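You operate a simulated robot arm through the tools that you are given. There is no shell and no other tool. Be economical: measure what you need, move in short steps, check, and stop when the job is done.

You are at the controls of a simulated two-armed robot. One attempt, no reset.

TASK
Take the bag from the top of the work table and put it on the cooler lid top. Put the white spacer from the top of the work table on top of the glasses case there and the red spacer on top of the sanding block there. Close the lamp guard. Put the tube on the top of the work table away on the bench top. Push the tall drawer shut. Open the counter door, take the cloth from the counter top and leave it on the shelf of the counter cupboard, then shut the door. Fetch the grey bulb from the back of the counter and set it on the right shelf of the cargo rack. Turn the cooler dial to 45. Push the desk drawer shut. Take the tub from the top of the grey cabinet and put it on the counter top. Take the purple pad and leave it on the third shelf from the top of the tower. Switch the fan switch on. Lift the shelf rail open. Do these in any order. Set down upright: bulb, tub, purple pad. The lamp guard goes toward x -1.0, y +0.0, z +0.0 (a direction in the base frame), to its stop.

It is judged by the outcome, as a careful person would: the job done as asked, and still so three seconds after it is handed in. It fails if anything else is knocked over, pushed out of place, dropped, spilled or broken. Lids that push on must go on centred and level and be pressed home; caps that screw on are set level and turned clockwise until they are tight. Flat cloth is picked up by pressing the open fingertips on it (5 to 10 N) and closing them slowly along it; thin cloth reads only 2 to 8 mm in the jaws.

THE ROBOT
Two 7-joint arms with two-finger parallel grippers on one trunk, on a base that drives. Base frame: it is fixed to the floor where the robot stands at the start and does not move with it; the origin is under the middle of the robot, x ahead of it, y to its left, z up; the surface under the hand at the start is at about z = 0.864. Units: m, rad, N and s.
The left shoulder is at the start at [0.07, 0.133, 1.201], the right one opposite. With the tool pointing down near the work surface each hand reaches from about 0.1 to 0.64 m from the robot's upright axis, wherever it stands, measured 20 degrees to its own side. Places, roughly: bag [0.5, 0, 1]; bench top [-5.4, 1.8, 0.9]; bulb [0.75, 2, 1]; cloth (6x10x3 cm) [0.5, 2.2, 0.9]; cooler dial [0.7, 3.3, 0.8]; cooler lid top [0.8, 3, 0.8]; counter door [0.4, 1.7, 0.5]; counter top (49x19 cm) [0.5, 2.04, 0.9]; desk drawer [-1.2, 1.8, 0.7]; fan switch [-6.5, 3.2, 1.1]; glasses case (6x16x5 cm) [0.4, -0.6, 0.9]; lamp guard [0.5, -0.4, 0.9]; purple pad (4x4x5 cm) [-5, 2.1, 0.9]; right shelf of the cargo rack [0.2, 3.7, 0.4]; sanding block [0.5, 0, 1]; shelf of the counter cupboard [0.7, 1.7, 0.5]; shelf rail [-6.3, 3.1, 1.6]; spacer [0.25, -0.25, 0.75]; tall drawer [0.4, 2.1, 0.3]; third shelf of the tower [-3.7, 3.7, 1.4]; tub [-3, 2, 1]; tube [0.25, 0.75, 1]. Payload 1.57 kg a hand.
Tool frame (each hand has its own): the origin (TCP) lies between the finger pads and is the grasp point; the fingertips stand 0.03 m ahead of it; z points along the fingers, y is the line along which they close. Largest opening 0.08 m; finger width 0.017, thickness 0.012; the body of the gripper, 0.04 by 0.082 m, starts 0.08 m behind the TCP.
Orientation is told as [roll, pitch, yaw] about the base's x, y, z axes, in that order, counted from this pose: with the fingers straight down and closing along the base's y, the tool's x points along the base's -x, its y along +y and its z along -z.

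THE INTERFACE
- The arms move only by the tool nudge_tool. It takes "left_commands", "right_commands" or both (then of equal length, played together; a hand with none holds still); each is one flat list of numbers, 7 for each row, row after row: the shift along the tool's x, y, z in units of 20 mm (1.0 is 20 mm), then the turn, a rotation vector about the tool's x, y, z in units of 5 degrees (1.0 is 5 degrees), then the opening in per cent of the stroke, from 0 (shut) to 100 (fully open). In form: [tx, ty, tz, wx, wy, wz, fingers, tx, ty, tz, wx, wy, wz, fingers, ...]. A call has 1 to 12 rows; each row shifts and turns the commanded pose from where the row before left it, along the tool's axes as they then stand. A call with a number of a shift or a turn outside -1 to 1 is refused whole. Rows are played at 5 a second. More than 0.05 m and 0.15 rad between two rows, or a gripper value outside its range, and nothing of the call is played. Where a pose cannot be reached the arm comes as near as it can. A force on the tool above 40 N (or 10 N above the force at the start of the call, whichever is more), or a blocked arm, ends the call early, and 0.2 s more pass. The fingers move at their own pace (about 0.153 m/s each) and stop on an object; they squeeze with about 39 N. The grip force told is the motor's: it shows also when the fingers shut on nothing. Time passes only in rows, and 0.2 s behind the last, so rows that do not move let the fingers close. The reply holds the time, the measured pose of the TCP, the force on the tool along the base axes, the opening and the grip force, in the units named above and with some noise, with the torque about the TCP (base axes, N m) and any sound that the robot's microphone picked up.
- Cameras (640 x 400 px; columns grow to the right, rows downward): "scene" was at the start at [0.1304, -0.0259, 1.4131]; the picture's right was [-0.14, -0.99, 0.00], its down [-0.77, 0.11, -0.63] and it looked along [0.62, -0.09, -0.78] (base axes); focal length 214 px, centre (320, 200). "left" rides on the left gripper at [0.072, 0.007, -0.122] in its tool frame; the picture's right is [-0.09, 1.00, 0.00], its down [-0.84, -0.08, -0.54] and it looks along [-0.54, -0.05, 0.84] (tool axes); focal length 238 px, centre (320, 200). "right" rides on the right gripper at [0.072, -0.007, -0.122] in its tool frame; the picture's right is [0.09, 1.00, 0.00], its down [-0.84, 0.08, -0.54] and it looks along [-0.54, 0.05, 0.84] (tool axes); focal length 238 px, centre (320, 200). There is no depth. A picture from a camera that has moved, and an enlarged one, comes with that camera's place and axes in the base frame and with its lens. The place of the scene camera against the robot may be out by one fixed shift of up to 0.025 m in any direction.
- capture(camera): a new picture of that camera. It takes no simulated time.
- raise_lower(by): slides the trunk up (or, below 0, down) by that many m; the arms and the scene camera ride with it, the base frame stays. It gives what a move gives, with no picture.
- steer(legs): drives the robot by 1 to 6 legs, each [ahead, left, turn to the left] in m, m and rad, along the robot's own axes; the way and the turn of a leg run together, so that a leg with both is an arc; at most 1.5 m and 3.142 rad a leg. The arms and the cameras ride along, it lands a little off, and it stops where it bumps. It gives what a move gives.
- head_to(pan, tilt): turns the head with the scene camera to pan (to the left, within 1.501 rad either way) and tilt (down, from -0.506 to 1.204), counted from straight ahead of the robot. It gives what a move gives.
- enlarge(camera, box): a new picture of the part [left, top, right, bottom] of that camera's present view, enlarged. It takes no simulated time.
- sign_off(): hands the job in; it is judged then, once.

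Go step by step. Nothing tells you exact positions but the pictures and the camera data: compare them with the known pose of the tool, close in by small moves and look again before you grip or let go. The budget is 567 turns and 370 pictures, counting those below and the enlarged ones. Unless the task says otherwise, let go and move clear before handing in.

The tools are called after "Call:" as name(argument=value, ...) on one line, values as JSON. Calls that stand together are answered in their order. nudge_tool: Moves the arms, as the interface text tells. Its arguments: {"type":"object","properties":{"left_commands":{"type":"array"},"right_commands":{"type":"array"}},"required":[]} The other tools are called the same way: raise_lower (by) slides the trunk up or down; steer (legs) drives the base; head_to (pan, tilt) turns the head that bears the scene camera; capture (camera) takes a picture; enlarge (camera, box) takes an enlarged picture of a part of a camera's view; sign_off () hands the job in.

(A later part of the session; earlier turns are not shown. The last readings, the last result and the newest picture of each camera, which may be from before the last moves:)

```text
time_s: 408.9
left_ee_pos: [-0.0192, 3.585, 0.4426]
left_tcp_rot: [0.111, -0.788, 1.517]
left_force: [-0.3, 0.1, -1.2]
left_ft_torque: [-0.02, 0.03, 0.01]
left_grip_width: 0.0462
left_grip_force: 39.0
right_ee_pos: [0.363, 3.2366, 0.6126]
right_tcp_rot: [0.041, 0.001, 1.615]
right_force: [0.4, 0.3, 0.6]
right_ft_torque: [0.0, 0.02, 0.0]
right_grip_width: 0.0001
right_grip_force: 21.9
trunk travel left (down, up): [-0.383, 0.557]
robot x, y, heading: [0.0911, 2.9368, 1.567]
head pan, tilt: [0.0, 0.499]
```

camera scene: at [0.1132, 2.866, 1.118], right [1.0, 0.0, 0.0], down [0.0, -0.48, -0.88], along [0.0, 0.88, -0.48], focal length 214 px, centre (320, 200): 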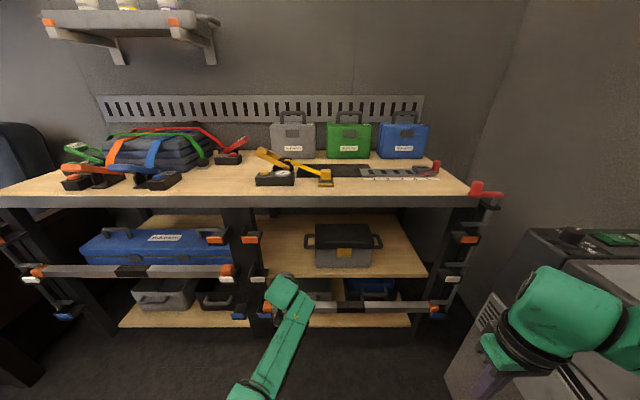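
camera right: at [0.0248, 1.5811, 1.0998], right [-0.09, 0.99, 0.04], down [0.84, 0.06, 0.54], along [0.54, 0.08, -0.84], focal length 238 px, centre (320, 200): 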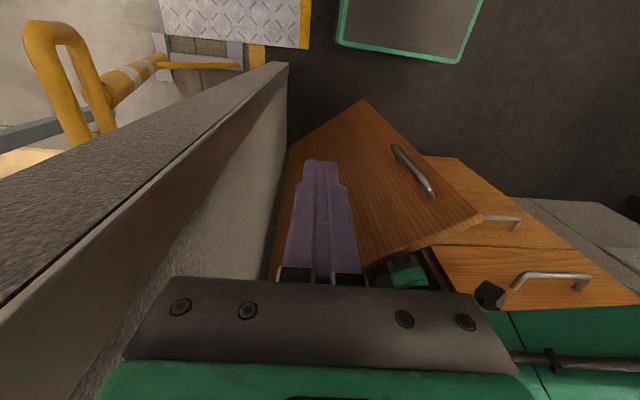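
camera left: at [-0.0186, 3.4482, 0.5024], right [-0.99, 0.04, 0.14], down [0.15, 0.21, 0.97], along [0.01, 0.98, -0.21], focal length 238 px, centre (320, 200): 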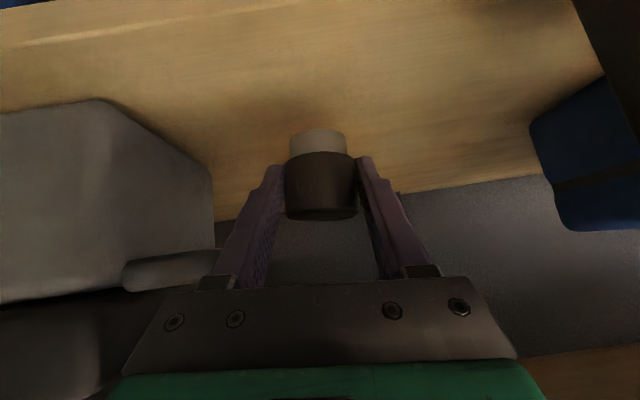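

Call:
raise_lower(by=-0.005)

Call:
raise_lower(by=-0.005)

Call:
raise_lower(by=-0.005)

Call:
capture(camera="left")

```text
time_s: 409.5
left_ee_pos: [-0.0177, 3.5861, 0.4389]
left_tcp_rot: [0.113, -0.791, 1.517]
left_force: [-0.7, 0.6, 2.3]
left_ft_torque: [0.1, -0.08, 0.05]
left_grip_width: 0.046
left_grip_force: 39.3
right_ee_pos: [0.3632, 3.2358, 0.6077]
right_tcp_rot: [0.042, 0.001, 1.616]
right_force: [0.7, 0.8, -0.9]
right_ft_torque: [0.03, 0.0, 0.01]
right_grip_width: 0.0
right_grip_force: 20.9
trunk travel left (down, up): [-0.378, 0.562]
robot x, y, heading: [0.091, 2.9347, 1.572]
head pan, tilt: [0.0, 0.499]
```

```text
time_s: 410.0
left_ee_pos: [-0.0197, 3.5859, 0.4383]
left_tcp_rot: [0.113, -0.8, 1.515]
left_force: [-2.3, -2.4, 18.3]
left_ft_torque: [0.18, -0.22, 0.0]
left_grip_width: 0.0462
left_grip_force: 38.4
right_ee_pos: [0.3628, 3.2334, 0.6057]
right_tcp_rot: [0.043, -0.002, 1.614]
right_force: [0.9, -0.1, 0.6]
right_ft_torque: [0.01, 0.01, -0.01]
right_grip_width: 0.0001
right_grip_force: 21.1
trunk travel left (down, up): [-0.373, 0.567]
robot x, y, heading: [0.0916, 2.934, 1.568]
head pan, tilt: [0.0, 0.499]
```

```text
time_s: 410.6
left_ee_pos: [-0.0198, 3.5867, 0.4381]
left_tcp_rot: [0.114, -0.807, 1.516]
left_force: [-6.9, -1.4, 33.5]
left_ft_torque: [0.31, -0.28, 0.02]
left_grip_width: 0.0464
left_grip_force: 38.8
right_ee_pos: [0.3634, 3.2327, 0.5999]
right_tcp_rot: [0.044, -0.006, 1.614]
right_force: [-0.3, -0.3, 0.2]
right_ft_torque: [0.02, 0.0, 0.01]
right_grip_width: 0.0
right_grip_force: 21.6
trunk travel left (down, up): [-0.368, 0.572]
robot x, y, heading: [0.092, 2.9387, 1.57]
head pan, tilt: [0.0, 0.499]
```

```text
192 pictures are left
camera left: at [-0.0189, 3.448, 0.4705], right [-0.99, 0.04, 0.15], down [0.15, 0.19, 0.97], along [0.01, 0.98, -0.19], focal length 238 px, centre (320, 200)
```

left: 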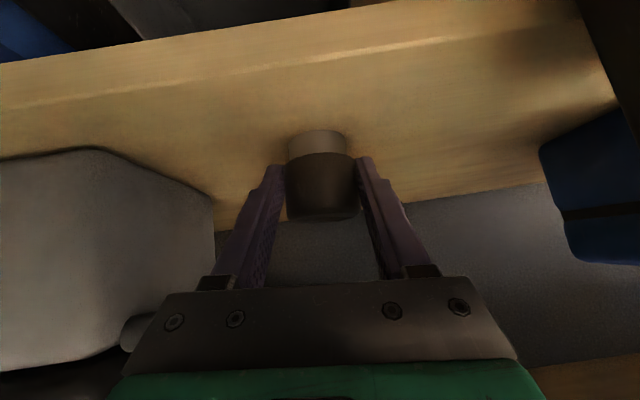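

On the shelf. Relax the pressure, open slightly and retreat along the tool axis.

Call:
raise_lower(by=0.009)

Call:
nudge_tool(left_commands=[0, 0, 0, 0, 0, 0, 64, 0, 0, 0, 0, 0, 0, 72, 0, 0, 0, 0, 0, 0, 74])

Call:
nudge_tool(left_commands=[0, 0, -0.6, 0, 0, 0, 74, 0, 0, -0.8, 0, 0, 0, 74, 0, 0, -0.8, 0, 0, 0, 74, 0, 0, -0.8, 0, 0, 0, 74])

Call:
capture(camera="left")

```text
time_s: 411.1
left_ee_pos: [-0.0192, 3.5859, 0.4384]
left_tcp_rot: [0.111, -0.788, 1.517]
left_force: [-1.3, 2.5, 13.4]
left_ft_torque: [0.32, -0.24, 0.09]
left_grip_width: 0.0467
left_grip_force: 39.3
right_ee_pos: [0.3638, 3.2346, 0.6078]
right_tcp_rot: [0.042, -0.002, 1.612]
right_force: [-0.5, 0.2, -0.1]
right_ft_torque: [-0.02, 0.0, 0.03]
right_grip_width: 0.0
right_grip_force: 20.8
trunk travel left (down, up): [-0.377, 0.563]
robot x, y, heading: [0.0933, 2.9343, 1.567]
head pan, tilt: [0.0, 0.499]
```

```text
time_s: 411.9
left_ee_pos: [-0.0194, 3.5843, 0.4374]
left_tcp_rot: [0.111, -0.786, 1.518]
left_force: [0.2, -0.5, -0.7]
left_ft_torque: [0.02, -0.01, -0.01]
left_grip_width: 0.0593
left_grip_force: 0.0
right_ee_pos: [0.3642, 3.2351, 0.6075]
right_tcp_rot: [0.041, 0.002, 1.614]
right_force: [0.6, 0.4, -0.3]
right_ft_torque: [0.0, 0.0, 0.01]
right_grip_width: 0.0002
right_grip_force: 20.7
trunk travel left (down, up): [-0.377, 0.563]
robot x, y, heading: [0.0903, 2.9385, 1.564]
head pan, tilt: [0.0, 0.499]
```

```text
time_s: 413.1
left_ee_pos: [-0.038, 3.5609, 0.5036]
left_tcp_rot: [0.161, -0.838, 1.502]
left_force: [-0.5, 0.3, 0.3]
left_ft_torque: [-0.02, 0.01, -0.01]
left_grip_width: 0.059
left_grip_force: 0.1
right_ee_pos: [0.3631, 3.2358, 0.6073]
right_tcp_rot: [0.043, 0.0, 1.612]
right_force: [-0.5, -0.2, -0.1]
right_ft_torque: [0.01, -0.01, 0.0]
right_grip_width: 0.0
right_grip_force: 20.8
trunk travel left (down, up): [-0.377, 0.563]
robot x, y, heading: [0.0939, 2.936, 1.57]
head pan, tilt: [0.0, 0.499]
stopped in row 4 (left hand): the arm was blocked; the commanded pose is now the measured one
```

```text
191 pictures are left
camera left: at [-0.0323, 3.4224, 0.5331], right [-0.98, 0.01, 0.17], down [0.17, 0.16, 0.97], along [-0.02, 0.99, -0.16], focal length 238 px, centre (320, 200)
```

left: 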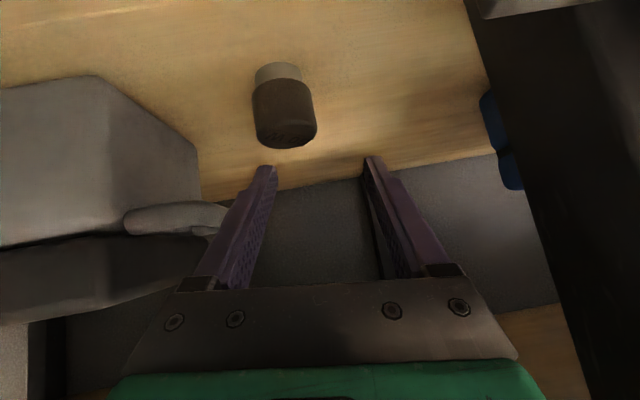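

The bulb stands upright on the shelf. Back out carefully, first shifting slightly away from the bracket.

Call:
steer(legs=[[0, -0.015, 0], [-0.15, 0, 0]])

Call:
steer(legs=[[-0.45, 0, 0]])

Call:
capture(camera="scene")

```text
time_s: 414.9
left_ee_pos: [-0.0225, 3.411, 0.5041]
left_tcp_rot: [0.16, -0.838, 1.503]
left_force: [-1.0, -0.2, -0.5]
left_ft_torque: [0.01, -0.03, 0.01]
left_grip_width: 0.0592
left_grip_force: 0.1
right_ee_pos: [0.378, 3.0857, 0.6082]
right_tcp_rot: [0.041, 0.0, 1.613]
right_force: [-0.4, -0.1, 0.5]
right_ft_torque: [-0.03, -0.01, 0.03]
right_grip_width: 0.0
right_grip_force: 21.1
trunk travel left (down, up): [-0.377, 0.563]
robot x, y, heading: [0.1058, 2.7845, 1.569]
head pan, tilt: [0.0, 0.499]
```

```text
time_s: 417.6
left_ee_pos: [-0.0245, 2.9631, 0.5046]
left_tcp_rot: [0.162, -0.839, 1.506]
left_force: [-0.1, 0.4, 0.9]
left_ft_torque: [0.0, -0.02, 0.02]
left_grip_width: 0.0593
left_grip_force: 0.0
right_ee_pos: [0.3779, 2.6397, 0.607]
right_tcp_rot: [0.043, 0.002, 1.616]
right_force: [1.0, 0.1, -0.5]
right_ft_torque: [0.01, -0.05, 0.01]
right_grip_width: 0.0
right_grip_force: 21.2
trunk travel left (down, up): [-0.377, 0.563]
robot x, y, heading: [0.1059, 2.3382, 1.571]
head pan, tilt: [0.0, 0.499]
```

```text
190 pictures are left
camera scene: at [0.1119, 2.4637, 1.0482], right [1.0, 0.0, 0.0], down [0.0, -0.48, -0.88], along [0.0, 0.88, -0.48], focal length 214 px, centre (320, 200)
```

scene: 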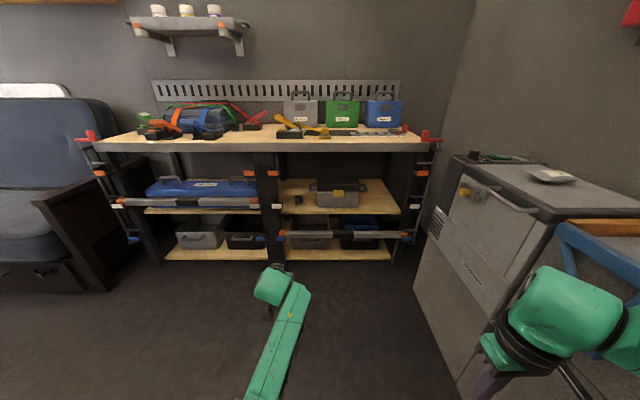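

Bulb delivered. Next look at the desk drawer: move clear and turn to face -x.

Call:
steer(legs=[[0, 0.4, 0], [0, 0, 1.571]])

Call:
raise_lower(by=0.35)

Call:
capture(camera="scene")

```text
time_s: 423.9
left_ee_pos: [-0.9205, 2.2019, 0.5049]
left_tcp_rot: [0.162, -0.838, 3.082]
left_force: [0.1, -0.1, 0.4]
left_ft_torque: [0.01, -0.05, 0.0]
left_grip_width: 0.059
left_grip_force: 0.0
right_ee_pos: [-0.5984, 2.6058, 0.6067]
right_tcp_rot: [0.042, 0.001, -3.092]
right_force: [0.3, 0.2, -0.3]
right_ft_torque: [0.01, -0.01, 0.0]
right_grip_width: 0.0
right_grip_force: 21.1
trunk travel left (down, up): [-0.377, 0.563]
robot x, y, heading: [-0.296, 2.3403, -3.135]
head pan, tilt: [0.0, 0.499]
```

```text
time_s: 427.4
left_ee_pos: [-0.9187, 2.2021, 0.8559]
left_tcp_rot: [0.161, -0.837, 3.081]
left_force: [-0.5, 0.1, 0.3]
left_ft_torque: [0.0, 0.02, -0.01]
left_grip_width: 0.0589
left_grip_force: 0.2
right_ee_pos: [-0.5974, 2.6057, 0.9572]
right_tcp_rot: [0.042, 0.004, -3.092]
right_force: [0.6, 0.6, 0.1]
right_ft_torque: [0.02, 0.02, 0.0]
right_grip_width: 0.0001
right_grip_force: 21.4
trunk travel left (down, up): [-0.727, 0.213]
robot x, y, heading: [-0.2967, 2.3372, -3.138]
head pan, tilt: [0.0, 0.499]
```

```text
189 pictures are left
camera scene: at [-0.431, 2.3214, 1.398], right [-0.01, 1.0, 0.0], down [0.48, 0.0, -0.88], along [-0.88, -0.01, -0.48], focal length 214 px, centre (320, 200)
```

scene: 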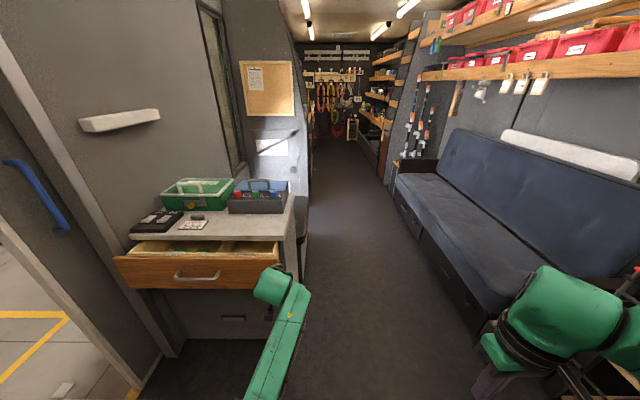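

The desk drawer faces me, front at x≈-1.1, y≈1.79. Position the closed left hand in front of it.

Call:
steer(legs=[[0.0, 0.4, 0]])

Call:
raise_lower(by=-0.11)

Call:
nudge_tool(left_commands=[0, 0, 0, 0, 0, 0, 0, 0, 0, 0, 0, 0, 0, 0, 0, 0, 0, 0, 0, 0, 0])

Call:
capture(camera="left")

Call:
capture(camera="scene")

```text
time_s: 429.8
left_ee_pos: [-0.9176, 1.8055, 0.8546]
left_tcp_rot: [0.163, -0.839, 3.079]
left_force: [0.4, -0.9, 0.3]
left_ft_torque: [-0.04, 0.0, 0.01]
left_grip_width: 0.0593
left_grip_force: 0.1
right_ee_pos: [-0.5959, 2.2078, 0.9574]
right_tcp_rot: [0.041, 0.003, -3.093]
right_force: [-0.5, -0.6, -0.2]
right_ft_torque: [0.01, -0.02, 0.0]
right_grip_width: 0.0
right_grip_force: 21.6
trunk travel left (down, up): [-0.727, 0.213]
robot x, y, heading: [-0.2913, 1.9407, -3.139]
head pan, tilt: [0.0, 0.499]
```

```text
time_s: 431.3
left_ee_pos: [-0.9176, 1.8052, 0.7438]
left_tcp_rot: [0.162, -0.837, 3.079]
left_force: [0.8, -0.8, 0.2]
left_ft_torque: [-0.02, 0.01, -0.01]
left_grip_width: 0.0592
left_grip_force: 0.0
right_ee_pos: [-0.5943, 2.2072, 0.8466]
right_tcp_rot: [0.041, 0.003, -3.093]
right_force: [-0.1, -0.2, 0.8]
right_ft_torque: [0.0, 0.02, 0.0]
right_grip_width: 0.0
right_grip_force: 21.2
trunk travel left (down, up): [-0.617, 0.323]
robot x, y, heading: [-0.291, 1.9434, -3.133]
head pan, tilt: [0.0, 0.499]
```

```text
time_s: 432.1
left_ee_pos: [-0.9176, 1.8044, 0.7445]
left_tcp_rot: [0.163, -0.838, 3.079]
left_force: [0.6, 0.4, -0.3]
left_ft_torque: [0.0, -0.03, -0.02]
left_grip_width: 0.0001
left_grip_force: 20.8
right_ee_pos: [-0.5966, 2.2078, 0.8477]
right_tcp_rot: [0.042, 0.001, -3.092]
right_force: [0.3, 0.6, -0.3]
right_ft_torque: [0.01, 0.01, -0.03]
right_grip_width: 0.0003
right_grip_force: 21.7
trunk travel left (down, up): [-0.617, 0.323]
robot x, y, heading: [-0.2964, 1.9353, -3.139]
head pan, tilt: [0.0, 0.499]
```

```text
188 pictures are left
camera left: at [-0.7773, 1.8088, 0.7728], right [0.0, -0.98, 0.18], down [-0.16, 0.17, 0.97], along [-0.99, -0.03, -0.16], focal length 238 px, centre (320, 200)
```

left: 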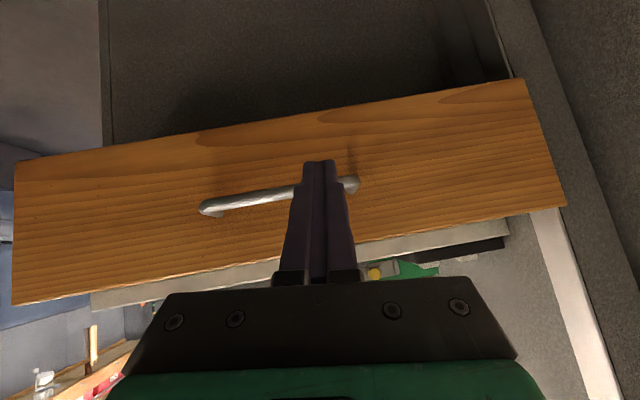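

```text
187 pictures are left
camera scene: at [-0.4284, 1.9228, 1.2881], right [-0.01, 1.0, 0.0], down [0.48, 0.0, -0.88], along [-0.88, 0.0, -0.48], focal length 214 px, centre (320, 200)
```

scene: 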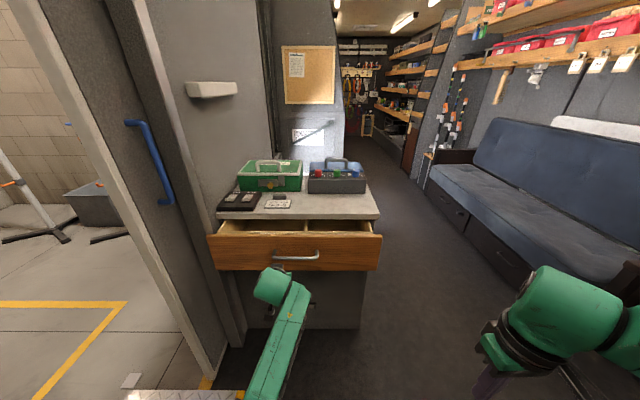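

Raise slightly so the tips press above the handle, then drive forward gently.

Call:
raise_lower(by=0.03)

Call:
steer(legs=[[0.15, 0, 0]])

Call:
steer(legs=[[0.1, 0, 0]])

Call:
capture(camera="scene")

```text
time_s: 432.8
left_ee_pos: [-0.9167, 1.8045, 0.7747]
left_tcp_rot: [0.164, -0.836, 3.08]
left_force: [0.2, 0.5, 0.0]
left_ft_torque: [0.0, 0.02, -0.03]
left_grip_width: 0.0
left_grip_force: 21.5
right_ee_pos: [-0.594, 2.2074, 0.8763]
right_tcp_rot: [0.044, 0.002, -3.091]
right_force: [0.4, 0.9, 0.8]
right_ft_torque: [-0.01, -0.02, 0.0]
right_grip_width: 0.0
right_grip_force: 21.1
trunk travel left (down, up): [-0.647, 0.293]
robot x, y, heading: [-0.2913, 1.9373, -3.138]
head pan, tilt: [0.0, 0.499]
```

```text
time_s: 434.2
left_ee_pos: [-1.0686, 1.8031, 0.7753]
left_tcp_rot: [0.162, -0.838, 3.079]
left_force: [1.0, 0.2, 0.1]
left_ft_torque: [0.0, 0.0, 0.01]
left_grip_width: 0.0
left_grip_force: 21.4
right_ee_pos: [-0.7458, 2.2058, 0.8772]
right_tcp_rot: [0.043, 0.002, -3.093]
right_force: [-0.5, -0.4, -0.6]
right_ft_torque: [0.04, -0.01, -0.01]
right_grip_width: 0.0001
right_grip_force: 20.9
trunk travel left (down, up): [-0.647, 0.293]
robot x, y, heading: [-0.441, 1.9375, -3.136]
head pan, tilt: [0.0, 0.499]
```

```text
time_s: 435.3
left_ee_pos: [-1.1391, 1.8035, 0.775]
left_tcp_rot: [0.168, -0.816, 3.081]
left_force: [8.1, 1.7, 2.7]
left_ft_torque: [-0.06, -0.03, -0.02]
left_grip_width: 0.0001
left_grip_force: 21.0
right_ee_pos: [-0.8205, 2.2061, 0.8767]
right_tcp_rot: [0.042, 0.0, -3.092]
right_force: [0.1, 0.2, -0.1]
right_ft_torque: [-0.05, -0.01, 0.02]
right_grip_width: 0.0001
right_grip_force: 21.4
trunk travel left (down, up): [-0.647, 0.293]
robot x, y, heading: [-0.5161, 1.9374, -3.135]
head pan, tilt: [0.0, 0.499]
stopped in leg 1: the force on the tool passed its limit at 430 N (the readings are from after the stop); the commanded pose is now the measured one
```

```text
186 pictures are left
camera scene: at [-0.6524, 1.922, 1.3183], right [-0.01, 1.0, 0.0], down [0.48, 0.0, -0.88], along [-0.88, -0.01, -0.48], focal length 214 px, centre (320, 200)
```

scene: 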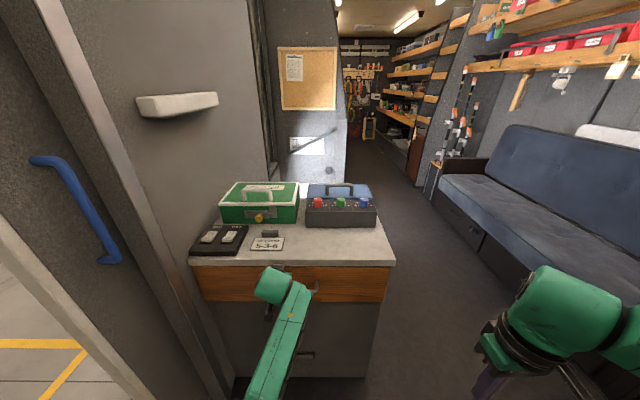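

The desk drawer is shut. Back off and check it stayed flush.

Call:
steer(legs=[[-0.2, 0, 0]])

Call:
enlarge(camera="scene", box=[160, 150, 420, 350])

```text
time_s: 436.9
left_ee_pos: [-0.9424, 1.8036, 0.7739]
left_tcp_rot: [0.165, -0.816, 3.085]
left_force: [0.7, 0.4, 0.1]
left_ft_torque: [0.01, -0.01, 0.03]
left_grip_width: 0.0
left_grip_force: 21.4
right_ee_pos: [-0.6228, 2.2065, 0.8768]
right_tcp_rot: [0.04, 0.002, -3.091]
right_force: [0.8, 0.0, 0.4]
right_ft_torque: [0.01, -0.01, -0.03]
right_grip_width: 0.0
right_grip_force: 20.4
trunk travel left (down, up): [-0.647, 0.293]
robot x, y, heading: [-0.3242, 1.939, -3.132]
head pan, tilt: [0.0, 0.499]
```

```text
2.00 times, centred on (290, 250) of scene
camera zoom: at [-0.4562, 1.9225, 1.3181], right [-0.01, 1.0, 0.0], down [0.48, 0.0, -0.88], along [-0.88, -0.01, -0.48], focal length 429 px, centre (380, 100)
```

zoom: 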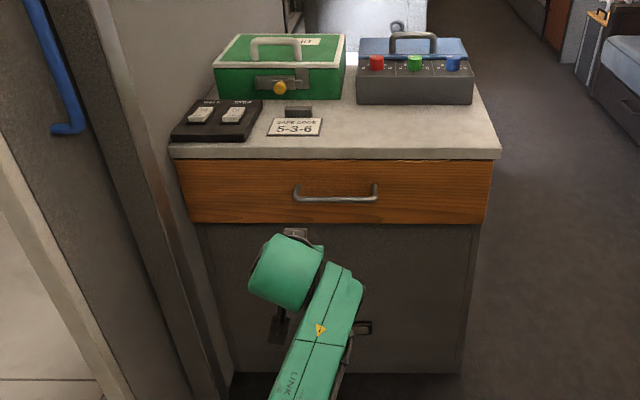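

Desk drawer is flush. Now fetch the tube from the work table: restore the left hand to pointing down and turn to face the doorway.

Call:
steer(legs=[[0, -0.3, 0]])

Call:
nudge_tool(left_commands=[0, 0, 0, 0.166, 0.94, 0.02, 50, 0, 0, 0, 0.166, 0.94, 0.02, 50, 0, 0, 0, 0.166, 0.94, 0.02, 50, 0, 0, 0, 0.166, 0.94, 0.02, 50, 0, 0, 0, 0.166, 0.94, 0.02, 50, 0, 0, 0, 0.166, 0.94, 0.02, 50, 0, 0, 0, 0.166, 0.94, 0.02, 50, 0, 0, 0, 0.166, 0.94, 0.02, 50, 0, 0, 0, 0.166, 0.94, 0.02, 50, 0, 0, 0, 0.166, 0.94, 0.02, 50])

Call:
nudge_tool(left_commands=[0.8, 0, 0, 0, 0, 0, 50, 0.8, 0, 0, 0, 0, 0, 50, 0.8, 0, 0, 0, 0, 0, 50, 0.8, 0, 0, 0, 0, 0, 50, 0.8, 0, 0, 0, 0, 0, 50, 0.8, 0, 0, 0, 0, 0, 50, 0.8, 0, 0, 0, 0, 0, 50, 0.8, 0, 0, 0, 0, 0, 50])

Call:
capture(camera="scene")

```text
time_s: 438.9
left_ee_pos: [-0.9433, 2.102, 0.7738]
left_tcp_rot: [0.166, -0.818, 3.085]
left_force: [0.5, 0.9, -0.9]
left_ft_torque: [-0.01, 0.0, 0.0]
left_grip_width: 0.0
left_grip_force: 21.5
right_ee_pos: [-0.6244, 2.5044, 0.8772]
right_tcp_rot: [0.038, 0.002, -3.091]
right_force: [-0.2, 0.3, 0.7]
right_ft_torque: [0.0, 0.0, 0.0]
right_grip_width: 0.0
right_grip_force: 20.4
trunk travel left (down, up): [-0.647, 0.293]
robot x, y, heading: [-0.3226, 2.2356, -3.136]
head pan, tilt: [0.0, 0.499]
```

```text
time_s: 441.1
left_ee_pos: [-0.951, 2.1099, 0.7827]
left_tcp_rot: [0.004, -0.141, 3.122]
left_force: [1.0, -0.3, -0.2]
left_ft_torque: [0.03, -0.02, -0.01]
left_grip_width: 0.0401
left_grip_force: 0.0
left hand out of reach, approached as far as the arm can: row 9, 10
right_ee_pos: [-0.6243, 2.5059, 0.8775]
right_tcp_rot: [0.041, 0.002, -3.091]
right_force: [0.1, -0.5, -0.1]
right_ft_torque: [-0.03, 0.01, 0.01]
right_grip_width: 0.0002
right_grip_force: 21.5
trunk travel left (down, up): [-0.647, 0.293]
robot x, y, heading: [-0.3187, 2.2365, -3.136]
head pan, tilt: [0.0, 0.499]
```

```text
time_s: 442.9
left_ee_pos: [-0.8242, 2.1056, 0.7664]
left_tcp_rot: [0.004, -0.144, 3.123]
left_force: [0.8, -0.1, 0.0]
left_ft_torque: [-0.02, 0.04, -0.02]
left_grip_width: 0.0399
left_grip_force: 0.1
right_ee_pos: [-0.6251, 2.505, 0.877]
right_tcp_rot: [0.042, 0.001, -3.09]
right_force: [0.2, 0.8, -0.2]
right_ft_torque: [0.02, -0.03, -0.01]
right_grip_width: 0.0002
right_grip_force: 20.9
trunk travel left (down, up): [-0.647, 0.293]
robot x, y, heading: [-0.3209, 2.2343, -3.142]
head pan, tilt: [0.0, 0.499]
```

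```text
184 pictures are left
camera scene: at [-0.4573, 2.2207, 1.3182], right [-0.01, 1.0, 0.0], down [0.48, 0.0, -0.88], along [-0.88, 0.0, -0.48], focal length 214 px, centre (320, 200)
```

scene: 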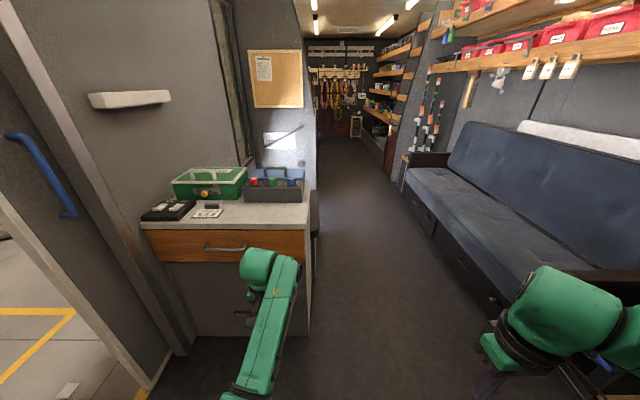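

Call:
nudge_tool(left_commands=[0, 0, 0, 0, 0.82, 0, 50, 0, 0, 0, 0, 0.82, 0, 50])

Call:
steer(legs=[[0.08, 0, 0], [0, 0, 1.571]])

Call:
capture(camera="scene")

```text
time_s: 443.5
left_ee_pos: [-0.8239, 2.1069, 0.7645]
left_tcp_rot: [0.003, 0.006, 3.124]
left_force: [-0.6, -0.1, -1.0]
left_ft_torque: [-0.03, 0.01, -0.02]
left_grip_width: 0.0398
left_grip_force: 0.0
right_ee_pos: [-0.6254, 2.5055, 0.8766]
right_tcp_rot: [0.04, 0.002, -3.09]
right_force: [-0.2, 0.8, -0.3]
right_ft_torque: [-0.01, 0.04, -0.01]
right_grip_width: 0.0003
right_grip_force: 21.0
trunk travel left (down, up): [-0.647, 0.293]
robot x, y, heading: [-0.3199, 2.2351, -3.137]
head pan, tilt: [0.0, 0.499]
```

```text
time_s: 448.4
left_ee_pos: [-0.2732, 1.7326, 0.7651]
left_tcp_rot: [0.004, 0.001, -1.597]
left_force: [0.2, 0.1, -0.4]
left_ft_torque: [0.02, 0.01, -0.02]
left_grip_width: 0.0402
left_grip_force: 0.0
right_ee_pos: [-0.6708, 1.9337, 0.8767]
right_tcp_rot: [0.04, 0.002, -1.529]
right_force: [-0.1, 1.1, 0.0]
right_ft_torque: [0.0, 0.03, -0.03]
right_grip_width: 0.0001
right_grip_force: 21.0
trunk travel left (down, up): [-0.647, 0.293]
robot x, y, heading: [-0.399, 2.2377, -1.572]
head pan, tilt: [0.0, 0.499]
```

```text
183 pictures are left
camera scene: at [-0.3956, 2.0798, 1.3181], right [-1.0, 0.0, 0.0], down [0.0, 0.48, -0.88], along [0.0, -0.88, -0.48], focal length 214 px, centre (320, 200)
```

scene: 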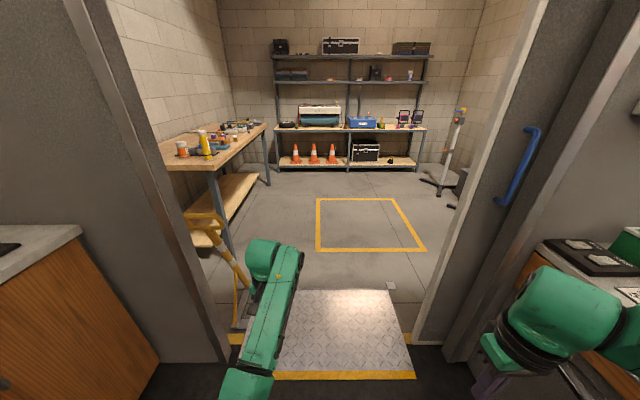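

Aligned with the doorway; drive out over the plate.

Call:
steer(legs=[[0.5, 0, 0]])

Call:
steer(legs=[[0.5, 0, 0]])

```text
time_s: 451.9
left_ee_pos: [-0.2737, 1.2082, 0.747]
left_tcp_rot: [-0.005, 0.031, -1.584]
left_force: [0.1, -0.4, 0.0]
left_ft_torque: [0.05, -0.04, 0.0]
left_grip_width: 0.0399
left_grip_force: 0.1
right_ee_pos: [-0.6889, 1.4024, 0.8588]
right_tcp_rot: [0.03, 0.04, -1.586]
right_force: [1.2, -0.3, -0.1]
right_ft_torque: [0.02, 0.0, -0.04]
right_grip_width: 0.0001
right_grip_force: 21.6
trunk travel left (down, up): [-0.647, 0.293]
robot x, y, heading: [-0.4006, 1.7344, -1.577]
head pan, tilt: [0.0, 0.499]
stopped in leg 1: the robot was blocked; the commanded pose is now the measured one
```

```text
time_s: 452.6
left_ee_pos: [-0.2718, 1.1707, 0.745]
left_tcp_rot: [-0.025, -0.007, -1.573]
left_force: [0.4, -0.5, -0.4]
left_ft_torque: [0.0, 0.01, 0.01]
left_grip_width: 0.04
left_grip_force: 0.0
right_ee_pos: [-0.7034, 1.3678, 0.8412]
right_tcp_rot: [0.008, 0.082, -1.62]
right_force: [0.4, -0.2, 0.1]
right_ft_torque: [0.07, -0.02, -0.01]
right_grip_width: 0.0
right_grip_force: 21.1
trunk travel left (down, up): [-0.647, 0.293]
robot x, y, heading: [-0.4025, 1.7353, -1.575]
head pan, tilt: [0.0, 0.499]
stopped in leg 1: the robot was blocked; the commanded pose is now the measured one
```

Call:
steer(legs=[[0.5, 0, 0]])

Call:
steer(legs=[[0.5, 0, 0]])

Call:
steer(legs=[[0.3, 0, 0]])

```text
time_s: 453.4
left_ee_pos: [-0.2708, 1.1416, 0.7532]
left_tcp_rot: [-0.047, -0.069, -1.562]
left_force: [-0.4, 0.2, -0.6]
left_ft_torque: [-0.01, 0.0, 0.01]
left_grip_width: 0.0398
left_grip_force: 0.0
right_ee_pos: [-0.7084, 1.3348, 0.8191]
right_tcp_rot: [-0.007, 0.129, -1.634]
right_force: [-0.2, -1.6, -0.1]
right_ft_torque: [0.05, -0.01, 0.0]
right_grip_width: 0.0
right_grip_force: 21.6
trunk travel left (down, up): [-0.647, 0.293]
robot x, y, heading: [-0.3998, 1.7304, -1.573]
head pan, tilt: [0.0, 0.499]
stopped in leg 1: the robot was blocked; the commanded pose is now the measured one
```

```text
time_s: 454.1
left_ee_pos: [-0.2633, 1.1508, 0.7316]
left_tcp_rot: [-0.048, -0.029, -1.56]
left_force: [0.0, 0.4, 0.5]
left_ft_torque: [0.02, -0.01, 0.0]
left_grip_width: 0.0399
left_grip_force: 0.1
right_ee_pos: [-0.7053, 1.2994, 0.7945]
right_tcp_rot: [-0.009, 0.176, -1.633]
right_force: [0.0, 0.0, 0.7]
right_ft_torque: [0.03, -0.02, 0.01]
right_grip_width: 0.0002
right_grip_force: 21.4
trunk travel left (down, up): [-0.647, 0.293]
robot x, y, heading: [-0.398, 1.7288, -1.572]
head pan, tilt: [0.0, 0.499]
stopped in leg 1: the robot was blocked; the commanded pose is now the measured one
```

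```text
time_s: 456.1
left_ee_pos: [-0.2673, 0.8268, 0.7264]
left_tcp_rot: [-0.048, -0.028, -1.562]
left_force: [-0.9, -0.6, 0.6]
left_ft_torque: [-0.01, -0.01, -0.01]
left_grip_width: 0.0399
left_grip_force: 0.1
right_ee_pos: [-0.7119, 0.994, 0.7966]
right_tcp_rot: [-0.012, 0.174, -1.637]
right_force: [-0.1, -0.4, 0.1]
right_ft_torque: [0.05, -0.01, 0.04]
right_grip_width: 0.0001
right_grip_force: 21.0
trunk travel left (down, up): [-0.647, 0.293]
robot x, y, heading: [-0.3996, 1.4238, -1.576]
head pan, tilt: [0.0, 0.499]
```

Past the inner lip. Continue out.

Call:
steer(legs=[[0.6, 0, 0]])

Call:
steer(legs=[[0.6, 0, 0]])

```text
time_s: 459.5
left_ee_pos: [-0.2656, 0.2264, 0.7207]
left_tcp_rot: [-0.049, -0.027, -1.554]
left_force: [-0.9, -0.7, -0.1]
left_ft_torque: [0.06, 0.0, 0.0]
left_grip_width: 0.0397
left_grip_force: 0.0
right_ee_pos: [-0.7098, 0.3925, 0.7896]
right_tcp_rot: [-0.015, 0.173, -1.631]
right_force: [-0.1, -0.3, -0.4]
right_ft_torque: [0.06, 0.01, 0.01]
right_grip_width: 0.0001
right_grip_force: 21.9
trunk travel left (down, up): [-0.647, 0.293]
robot x, y, heading: [-0.4032, 0.8225, -1.567]
head pan, tilt: [0.0, 0.499]
```

```text
time_s: 462.9
left_ee_pos: [-0.2636, -0.3745, 0.7203]
left_tcp_rot: [-0.048, -0.025, -1.555]
left_force: [-0.1, -0.3, 0.1]
left_ft_torque: [0.0, 0.02, -0.02]
left_grip_width: 0.0398
left_grip_force: 0.1
right_ee_pos: [-0.7098, -0.209, 0.7897]
right_tcp_rot: [-0.013, 0.173, -1.632]
right_force: [0.2, 0.2, -0.6]
right_ft_torque: [0.01, 0.02, -0.02]
right_grip_width: 0.0
right_grip_force: 21.4
trunk travel left (down, up): [-0.647, 0.293]
robot x, y, heading: [-0.4085, 0.2226, -1.568]
head pan, tilt: [0.0, 0.499]
```

Outside and level. Raise, turn to face the table and look at the two tubes.

Call:
raise_lower(by=0.28)

Call:
steer(legs=[[0, 0, 1.571], [0, 0.2, 0]])

Call:
head_to(pan=0.3, tilt=0.7)

Call:
capture(camera="scene")

Call:
enlarge(camera="scene", box=[200, 100, 440, 300])

```text
time_s: 465.8
left_ee_pos: [-0.263, -0.3732, 1.0006]
left_tcp_rot: [-0.048, -0.028, -1.553]
left_force: [0.3, 0.4, -0.7]
left_ft_torque: [0.0, 0.01, -0.01]
left_grip_width: 0.0399
left_grip_force: 0.1
right_ee_pos: [-0.7103, -0.2094, 1.0699]
right_tcp_rot: [-0.014, 0.173, -1.633]
right_force: [0.3, -0.2, -0.8]
right_ft_torque: [0.01, 0.01, 0.04]
right_grip_width: 0.0
right_grip_force: 21.2
trunk travel left (down, up): [-0.927, 0.013]
robot x, y, heading: [-0.4047, 0.2191, -1.569]
head pan, tilt: [0.0, 0.499]
```

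```text
time_s: 471.2
left_ee_pos: [0.1878, 0.5653, 0.9992]
left_tcp_rot: [-0.046, -0.026, 0.026]
left_force: [0.6, 0.2, -1.1]
left_ft_torque: [0.0, 0.03, -0.01]
left_grip_width: 0.0403
left_grip_force: 0.1
right_ee_pos: [0.0263, 0.1191, 1.0695]
right_tcp_rot: [-0.01, 0.174, -0.051]
right_force: [-0.9, -0.5, -0.2]
right_ft_torque: [0.01, -0.05, 0.01]
right_grip_width: 0.0002
right_grip_force: 21.1
trunk travel left (down, up): [-0.927, 0.013]
robot x, y, heading: [-0.4019, 0.4206, 0.011]
head pan, tilt: [0.0, 0.499]
```

```text
time_s: 472.0
left_ee_pos: [0.189, 0.5695, 1.0012]
left_tcp_rot: [-0.05, -0.027, 0.026]
left_force: [0.1, -0.1, -0.1]
left_ft_torque: [-0.02, 0.0, 0.0]
left_grip_width: 0.0399
left_grip_force: 0.2
right_ee_pos: [0.0277, 0.1205, 1.0699]
right_tcp_rot: [-0.016, 0.173, -0.052]
right_force: [0.2, 0.4, 0.2]
right_ft_torque: [-0.02, -0.01, 0.02]
right_grip_width: 0.0
right_grip_force: 21.4
trunk travel left (down, up): [-0.927, 0.013]
robot x, y, heading: [-0.4049, 0.4255, 0.016]
head pan, tilt: [0.3, 0.7]
```

```text
182 pictures are left
camera scene: at [-0.2695, 0.4362, 1.5804], right [0.31, -0.95, 0.0], down [-0.61, -0.2, -0.77], along [0.73, 0.23, -0.64], focal length 214 px, centre (320, 200)
```

scene: 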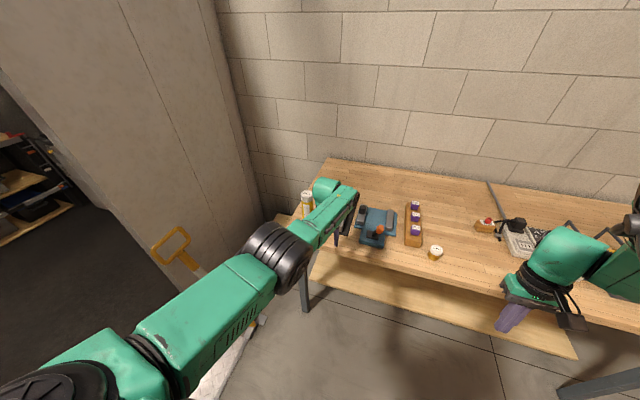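

```text
2.00 times, centred on (320, 200) of scene
camera zoom: at [-0.2695, 0.4362, 1.5804], right [0.31, -0.95, 0.0], down [-0.61, -0.2, -0.77], along [0.73, 0.23, -0.64], focal length 429 px, centre (320, 200)
```

zoom: 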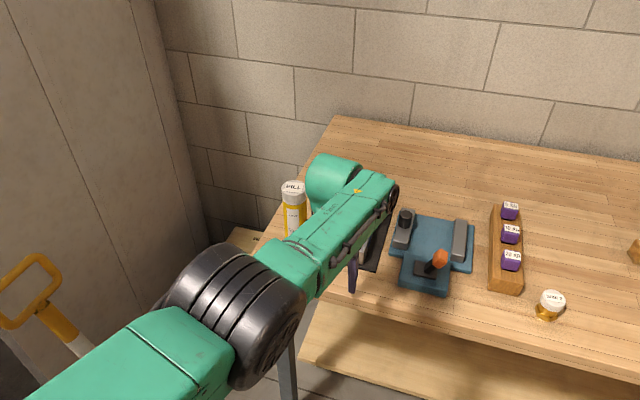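

Call:
capture(camera="left")

```text
180 pictures are left
camera left: at [0.115, 0.5794, 1.1195], right [0.07, 1.0, -0.05], down [0.82, -0.03, 0.57], along [0.56, -0.08, -0.82], focal length 238 px, centre (320, 200)
```

left: 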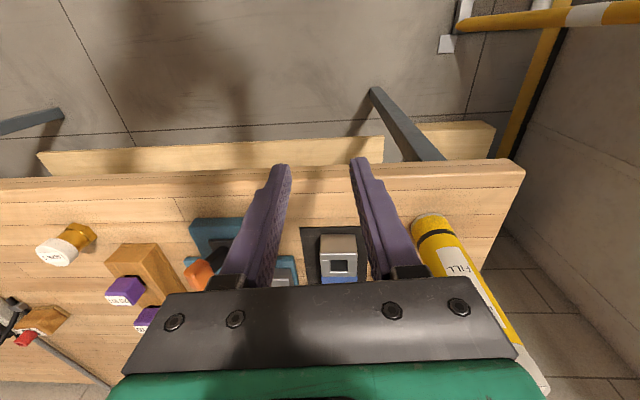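

The yellow "FILL" tube stands upright at about (0.34,0.70), top ≈1.06. Raise the left hand over it.

Call:
nudge_tool(left_commands=[0, 0, -1, 0.1, 0.05, 0.05, 100, 0, 0, -1, 0.1, 0.05, 0.05, 100, 0, 0, -1, 0.1, 0.05, 0.05, 100, 0, 0, -1, 0.1, 0.05, 0.05, 100, 0, 0, -1, 0.1, 0.05, 0.05, 100, 0, 0, -1, 0, 0, 0, 100])

Call:
capture(camera="left")

```text
time_s: 473.4
left_ee_pos: [0.195, 0.5734, 1.1098]
left_tcp_rot: [-0.091, -0.006, 0.002]
left_force: [-0.3, 0.6, 1.0]
left_ft_torque: [0.03, -0.01, -0.03]
left_grip_width: 0.0801
left_grip_force: 0.1
left hand out of reach, approached as far as the arm can: row 1, 2
right_ee_pos: [0.0272, 0.1228, 1.0696]
right_tcp_rot: [-0.013, 0.174, -0.05]
right_force: [-0.2, 0.0, 0.4]
right_ft_torque: [0.0, -0.01, -0.02]
right_grip_width: 0.0
right_grip_force: 21.7
trunk travel left (down, up): [-0.927, 0.013]
robot x, y, heading: [-0.4032, 0.4235, 0.01]
head pan, tilt: [0.3, 0.7]
```

```text
179 pictures are left
camera left: at [0.1233, 0.5914, 1.2303], right [0.09, 0.99, -0.09], down [0.83, -0.03, 0.55], along [0.55, -0.13, -0.83], focal length 238 px, centre (320, 200)
```

left: 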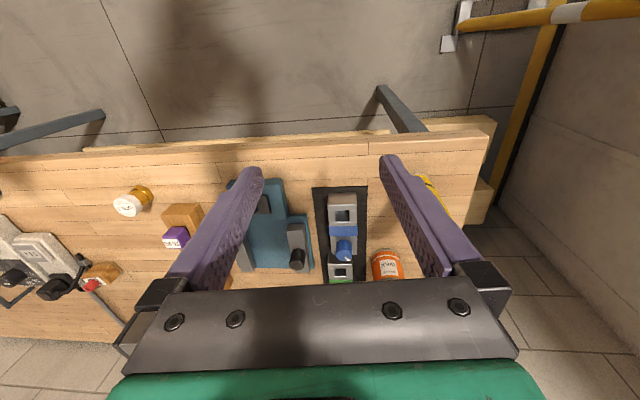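

Call:
enlarge(camera="left", box=[340, 150, 500, 290])

Call:
nudge_tool(left_commands=[0, 0, 0, -0.5, 0, 0, 100, 0, 0, 0, -0.5, 0, 0, 100])

```text
2.86 times, centred on (420, 220) of left
camera zoom: at [0.1233, 0.5914, 1.2303], right [0.09, 0.99, -0.09], down [0.83, -0.03, 0.55], along [0.55, -0.13, -0.83], focal length 681 px, centre (34, 143)
```

zoom: 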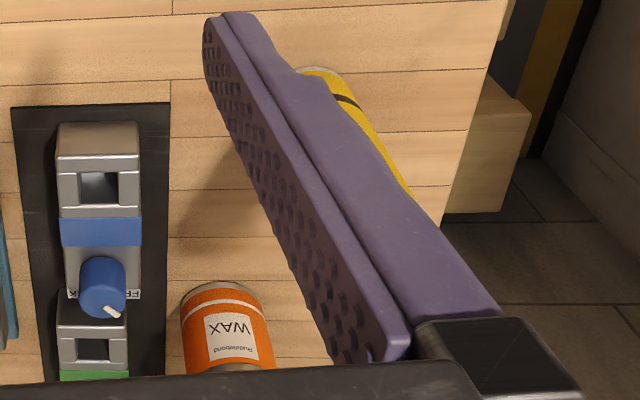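

```text
time_s: 474.0
left_ee_pos: [0.1947, 0.5729, 1.1099]
left_tcp_rot: [-0.004, -0.007, 0.003]
left_force: [1.0, 0.6, -0.5]
left_ft_torque: [0.0, 0.03, 0.01]
left_grip_width: 0.0798
left_grip_force: 0.0
right_ee_pos: [0.0282, 0.1205, 1.0682]
right_tcp_rot: [-0.014, 0.173, -0.05]
right_force: [0.1, -0.5, 0.0]
right_ft_torque: [0.04, -0.02, 0.03]
right_grip_width: 0.0
right_grip_force: 20.9
trunk travel left (down, up): [-0.927, 0.013]
robot x, y, heading: [-0.4057, 0.4264, 0.01]
head pan, tilt: [0.3, 0.7]
```

WAX is the jar; the yellow FILL item is the tube. Move the base so the hand comes over it.

Call:
steer(legs=[[0.06, 0.12, -0.01]])

Call:
capture(camera="left")

```text
time_s: 475.3
left_ee_pos: [0.254, 0.684, 1.1117]
left_tcp_rot: [-0.003, -0.008, -0.008]
left_force: [0.6, -0.1, -0.2]
left_ft_torque: [-0.02, 0.01, -0.01]
left_grip_width: 0.0799
left_grip_force: 0.1
right_ee_pos: [0.0816, 0.2334, 1.0694]
right_tcp_rot: [-0.013, 0.172, -0.062]
right_force: [-0.7, -0.8, 0.4]
right_ft_torque: [0.0, -0.05, 0.02]
right_grip_width: 0.0002
right_grip_force: 21.8
trunk travel left (down, up): [-0.927, 0.013]
robot x, y, heading: [-0.3458, 0.5419, -0.0]
head pan, tilt: [0.3, 0.7]
```

```text
177 pictures are left
camera left: at [0.1831, 0.6913, 1.2327], right [0.1, 0.99, 0.0], down [0.83, -0.08, 0.55], along [0.55, -0.06, -0.84], focal length 238 px, centre (320, 200)
```

left: 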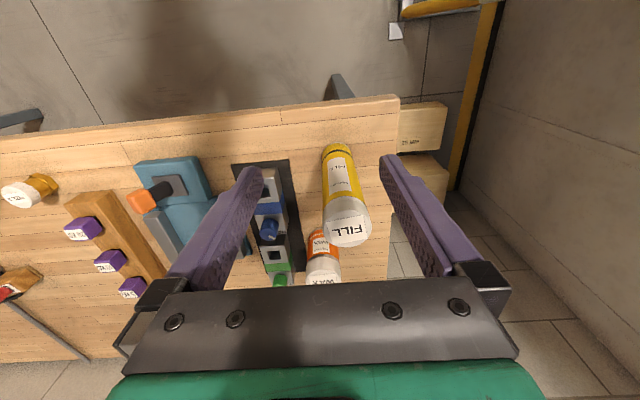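

Tube at (0.331,0.701). Centre above it and descend.

Call:
steer(legs=[[0.077, 0.017, 0]])

Call:
nudge_tool(left_commands=[0, 0, 1, 0, 0, 0, 100, 0, 0, 1, 0, 0, 0, 100, 0, 0, 0.5, 0, 0, 0, 100])

Call:
capture(camera="left")

```text
time_s: 476.4
left_ee_pos: [0.3255, 0.7014, 1.1151]
left_tcp_rot: [-0.003, -0.014, -0.012]
left_force: [-0.4, 0.1, 1.2]
left_ft_torque: [0.02, -0.07, 0.0]
left_grip_width: 0.08
left_grip_force: 0.1
right_ee_pos: [0.1509, 0.2522, 1.0717]
right_tcp_rot: [-0.011, 0.166, -0.063]
right_force: [-0.4, 0.3, 0.2]
right_ft_torque: [-0.02, -0.07, 0.0]
right_grip_width: 0.0
right_grip_force: 21.2
trunk travel left (down, up): [-0.927, 0.013]
robot x, y, heading: [-0.2736, 0.557, -0.002]
head pan, tilt: [0.3, 0.7]
```

```text
time_s: 477.2
left_ee_pos: [0.3333, 0.7034, 1.0603]
left_tcp_rot: [-0.005, -0.005, -0.009]
left_force: [0.1, -0.4, -0.4]
left_ft_torque: [-0.01, 0.02, 0.02]
left_grip_width: 0.08
left_grip_force: 0.0
right_ee_pos: [0.1606, 0.2535, 1.0694]
right_tcp_rot: [-0.015, 0.175, -0.066]
right_force: [-0.2, -0.7, 0.1]
right_ft_torque: [0.0, -0.01, -0.02]
right_grip_width: 0.0001
right_grip_force: 21.4
trunk travel left (down, up): [-0.927, 0.013]
robot x, y, heading: [-0.2724, 0.5613, 0.003]
head pan, tilt: [0.3, 0.7]
```

```text
176 pictures are left
camera left: at [0.2621, 0.7108, 1.1809], right [0.1, 0.99, 0.0], down [0.83, -0.08, 0.55], along [0.54, -0.06, -0.84], focal length 238 px, centre (320, 200)
```

left: 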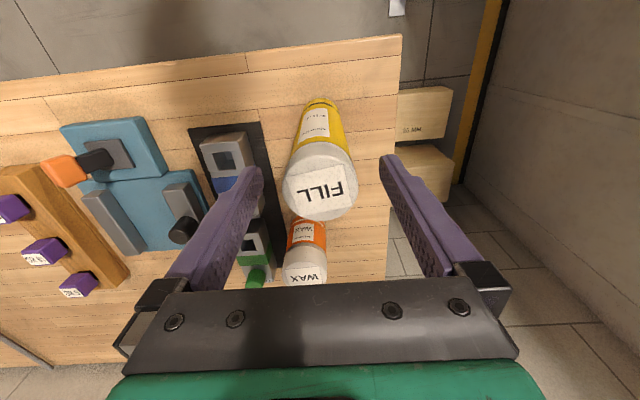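

Call:
nudge_tool(left_commands=[0.2, 0, 1, 0, 0, 0, 100, 0, 0, 1, 0, 0, 0, 100, 0, 0, 1, 0, 0, 0, 100, 0, 0, 0.4, 0, 0, 0, 100, 0, 0, 0, 0, 0, 0, 60, 0, 0, 0, 0, 0, 0, 30, 0, 0, 0, 0, 0, 0, 20])

Call:
capture(camera="left")

```text
time_s: 478.8
left_ee_pos: [0.3275, 0.7017, 1.0008]
left_tcp_rot: [-0.004, -0.006, -0.008]
left_force: [-0.3, -1.2, 0.5]
left_ft_torque: [-0.11, 0.11, -0.01]
left_grip_width: 0.0484
left_grip_force: 39.2
left hand out of reach, approached as far as the arm can: row 4
right_ee_pos: [0.1588, 0.2526, 1.0702]
right_tcp_rot: [-0.014, 0.173, -0.063]
right_force: [-0.3, 0.0, 0.6]
right_ft_torque: [0.02, 0.02, 0.04]
right_grip_width: 0.0
right_grip_force: 21.3
trunk travel left (down, up): [-0.927, 0.013]
robot x, y, heading: [-0.267, 0.5589, 0.001]
head pan, tilt: [0.3, 0.7]
```

```text
175 pictures are left
camera left: at [0.2565, 0.7099, 1.1215], right [0.1, 0.99, 0.0], down [0.83, -0.08, 0.55], along [0.54, -0.06, -0.84], focal length 238 px, centre (320, 200)
```

left: 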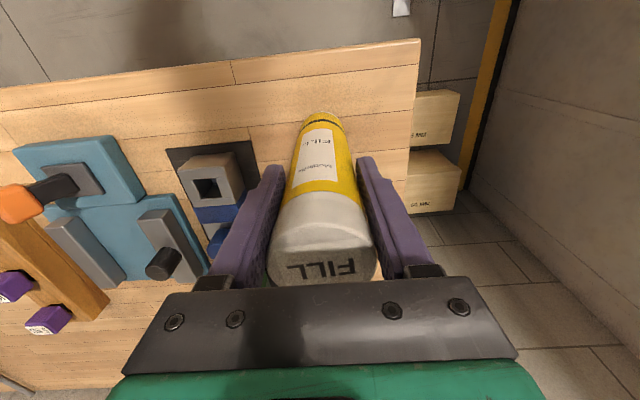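

Tube gripped. Lift and back away.

Call:
nudge_tool(left_commands=[0, 0, -0.7, 0, 0, 0, 20, 0, 0, -0.7, 0, 0, 0, 20, 0, 0, -0.7, 0, 0, 0, 20])

Call:
steer(legs=[[-0.15, 0, 0]])

Call:
capture(camera="scene")

```text
time_s: 479.6
left_ee_pos: [0.3282, 0.7028, 1.0374]
left_tcp_rot: [-0.003, -0.008, -0.011]
left_force: [0.6, 0.6, -3.5]
left_ft_torque: [-0.02, -0.01, 0.0]
left_grip_width: 0.0484
left_grip_force: 38.9
left hand out of reach, approached as far as the arm can: row 3
right_ee_pos: [0.1596, 0.2524, 1.0692]
right_tcp_rot: [-0.017, 0.173, -0.064]
right_force: [0.1, -0.9, 0.3]
right_ft_torque: [0.0, -0.02, -0.03]
right_grip_width: 0.0001
right_grip_force: 21.2
trunk travel left (down, up): [-0.927, 0.013]
robot x, y, heading: [-0.2696, 0.5599, -0.003]
head pan, tilt: [0.3, 0.7]
```

```text
time_s: 480.9
left_ee_pos: [0.1819, 0.7029, 1.0353]
left_tcp_rot: [-0.005, -0.005, -0.011]
left_force: [-0.2, -0.5, -3.3]
left_ft_torque: [-0.03, 0.07, 0.03]
left_grip_width: 0.0484
left_grip_force: 39.1
right_ee_pos: [0.0127, 0.2534, 1.0676]
right_tcp_rot: [-0.017, 0.177, -0.062]
right_force: [0.2, 0.7, -0.4]
right_ft_torque: [0.03, 0.0, 0.02]
right_grip_width: 0.0001
right_grip_force: 21.4
trunk travel left (down, up): [-0.927, 0.013]
robot x, y, heading: [-0.4188, 0.5571, -0.003]
head pan, tilt: [0.3, 0.7]
```

```text
174 pictures are left
camera scene: at [-0.2783, 0.5707, 1.5798], right [0.3, -0.96, 0.0], down [-0.62, -0.19, -0.76], along [0.73, 0.23, -0.65], focal length 214 px, centre (320, 200)
```

scene: 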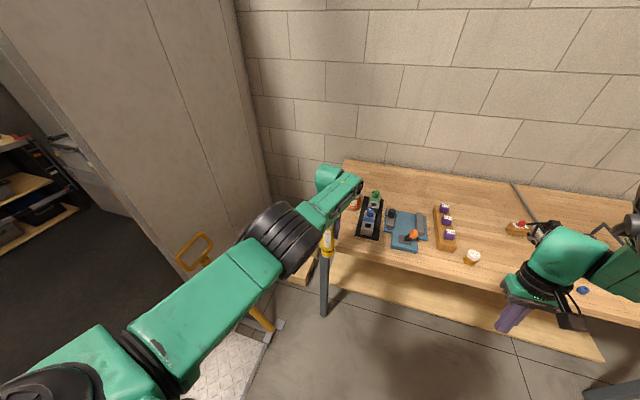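

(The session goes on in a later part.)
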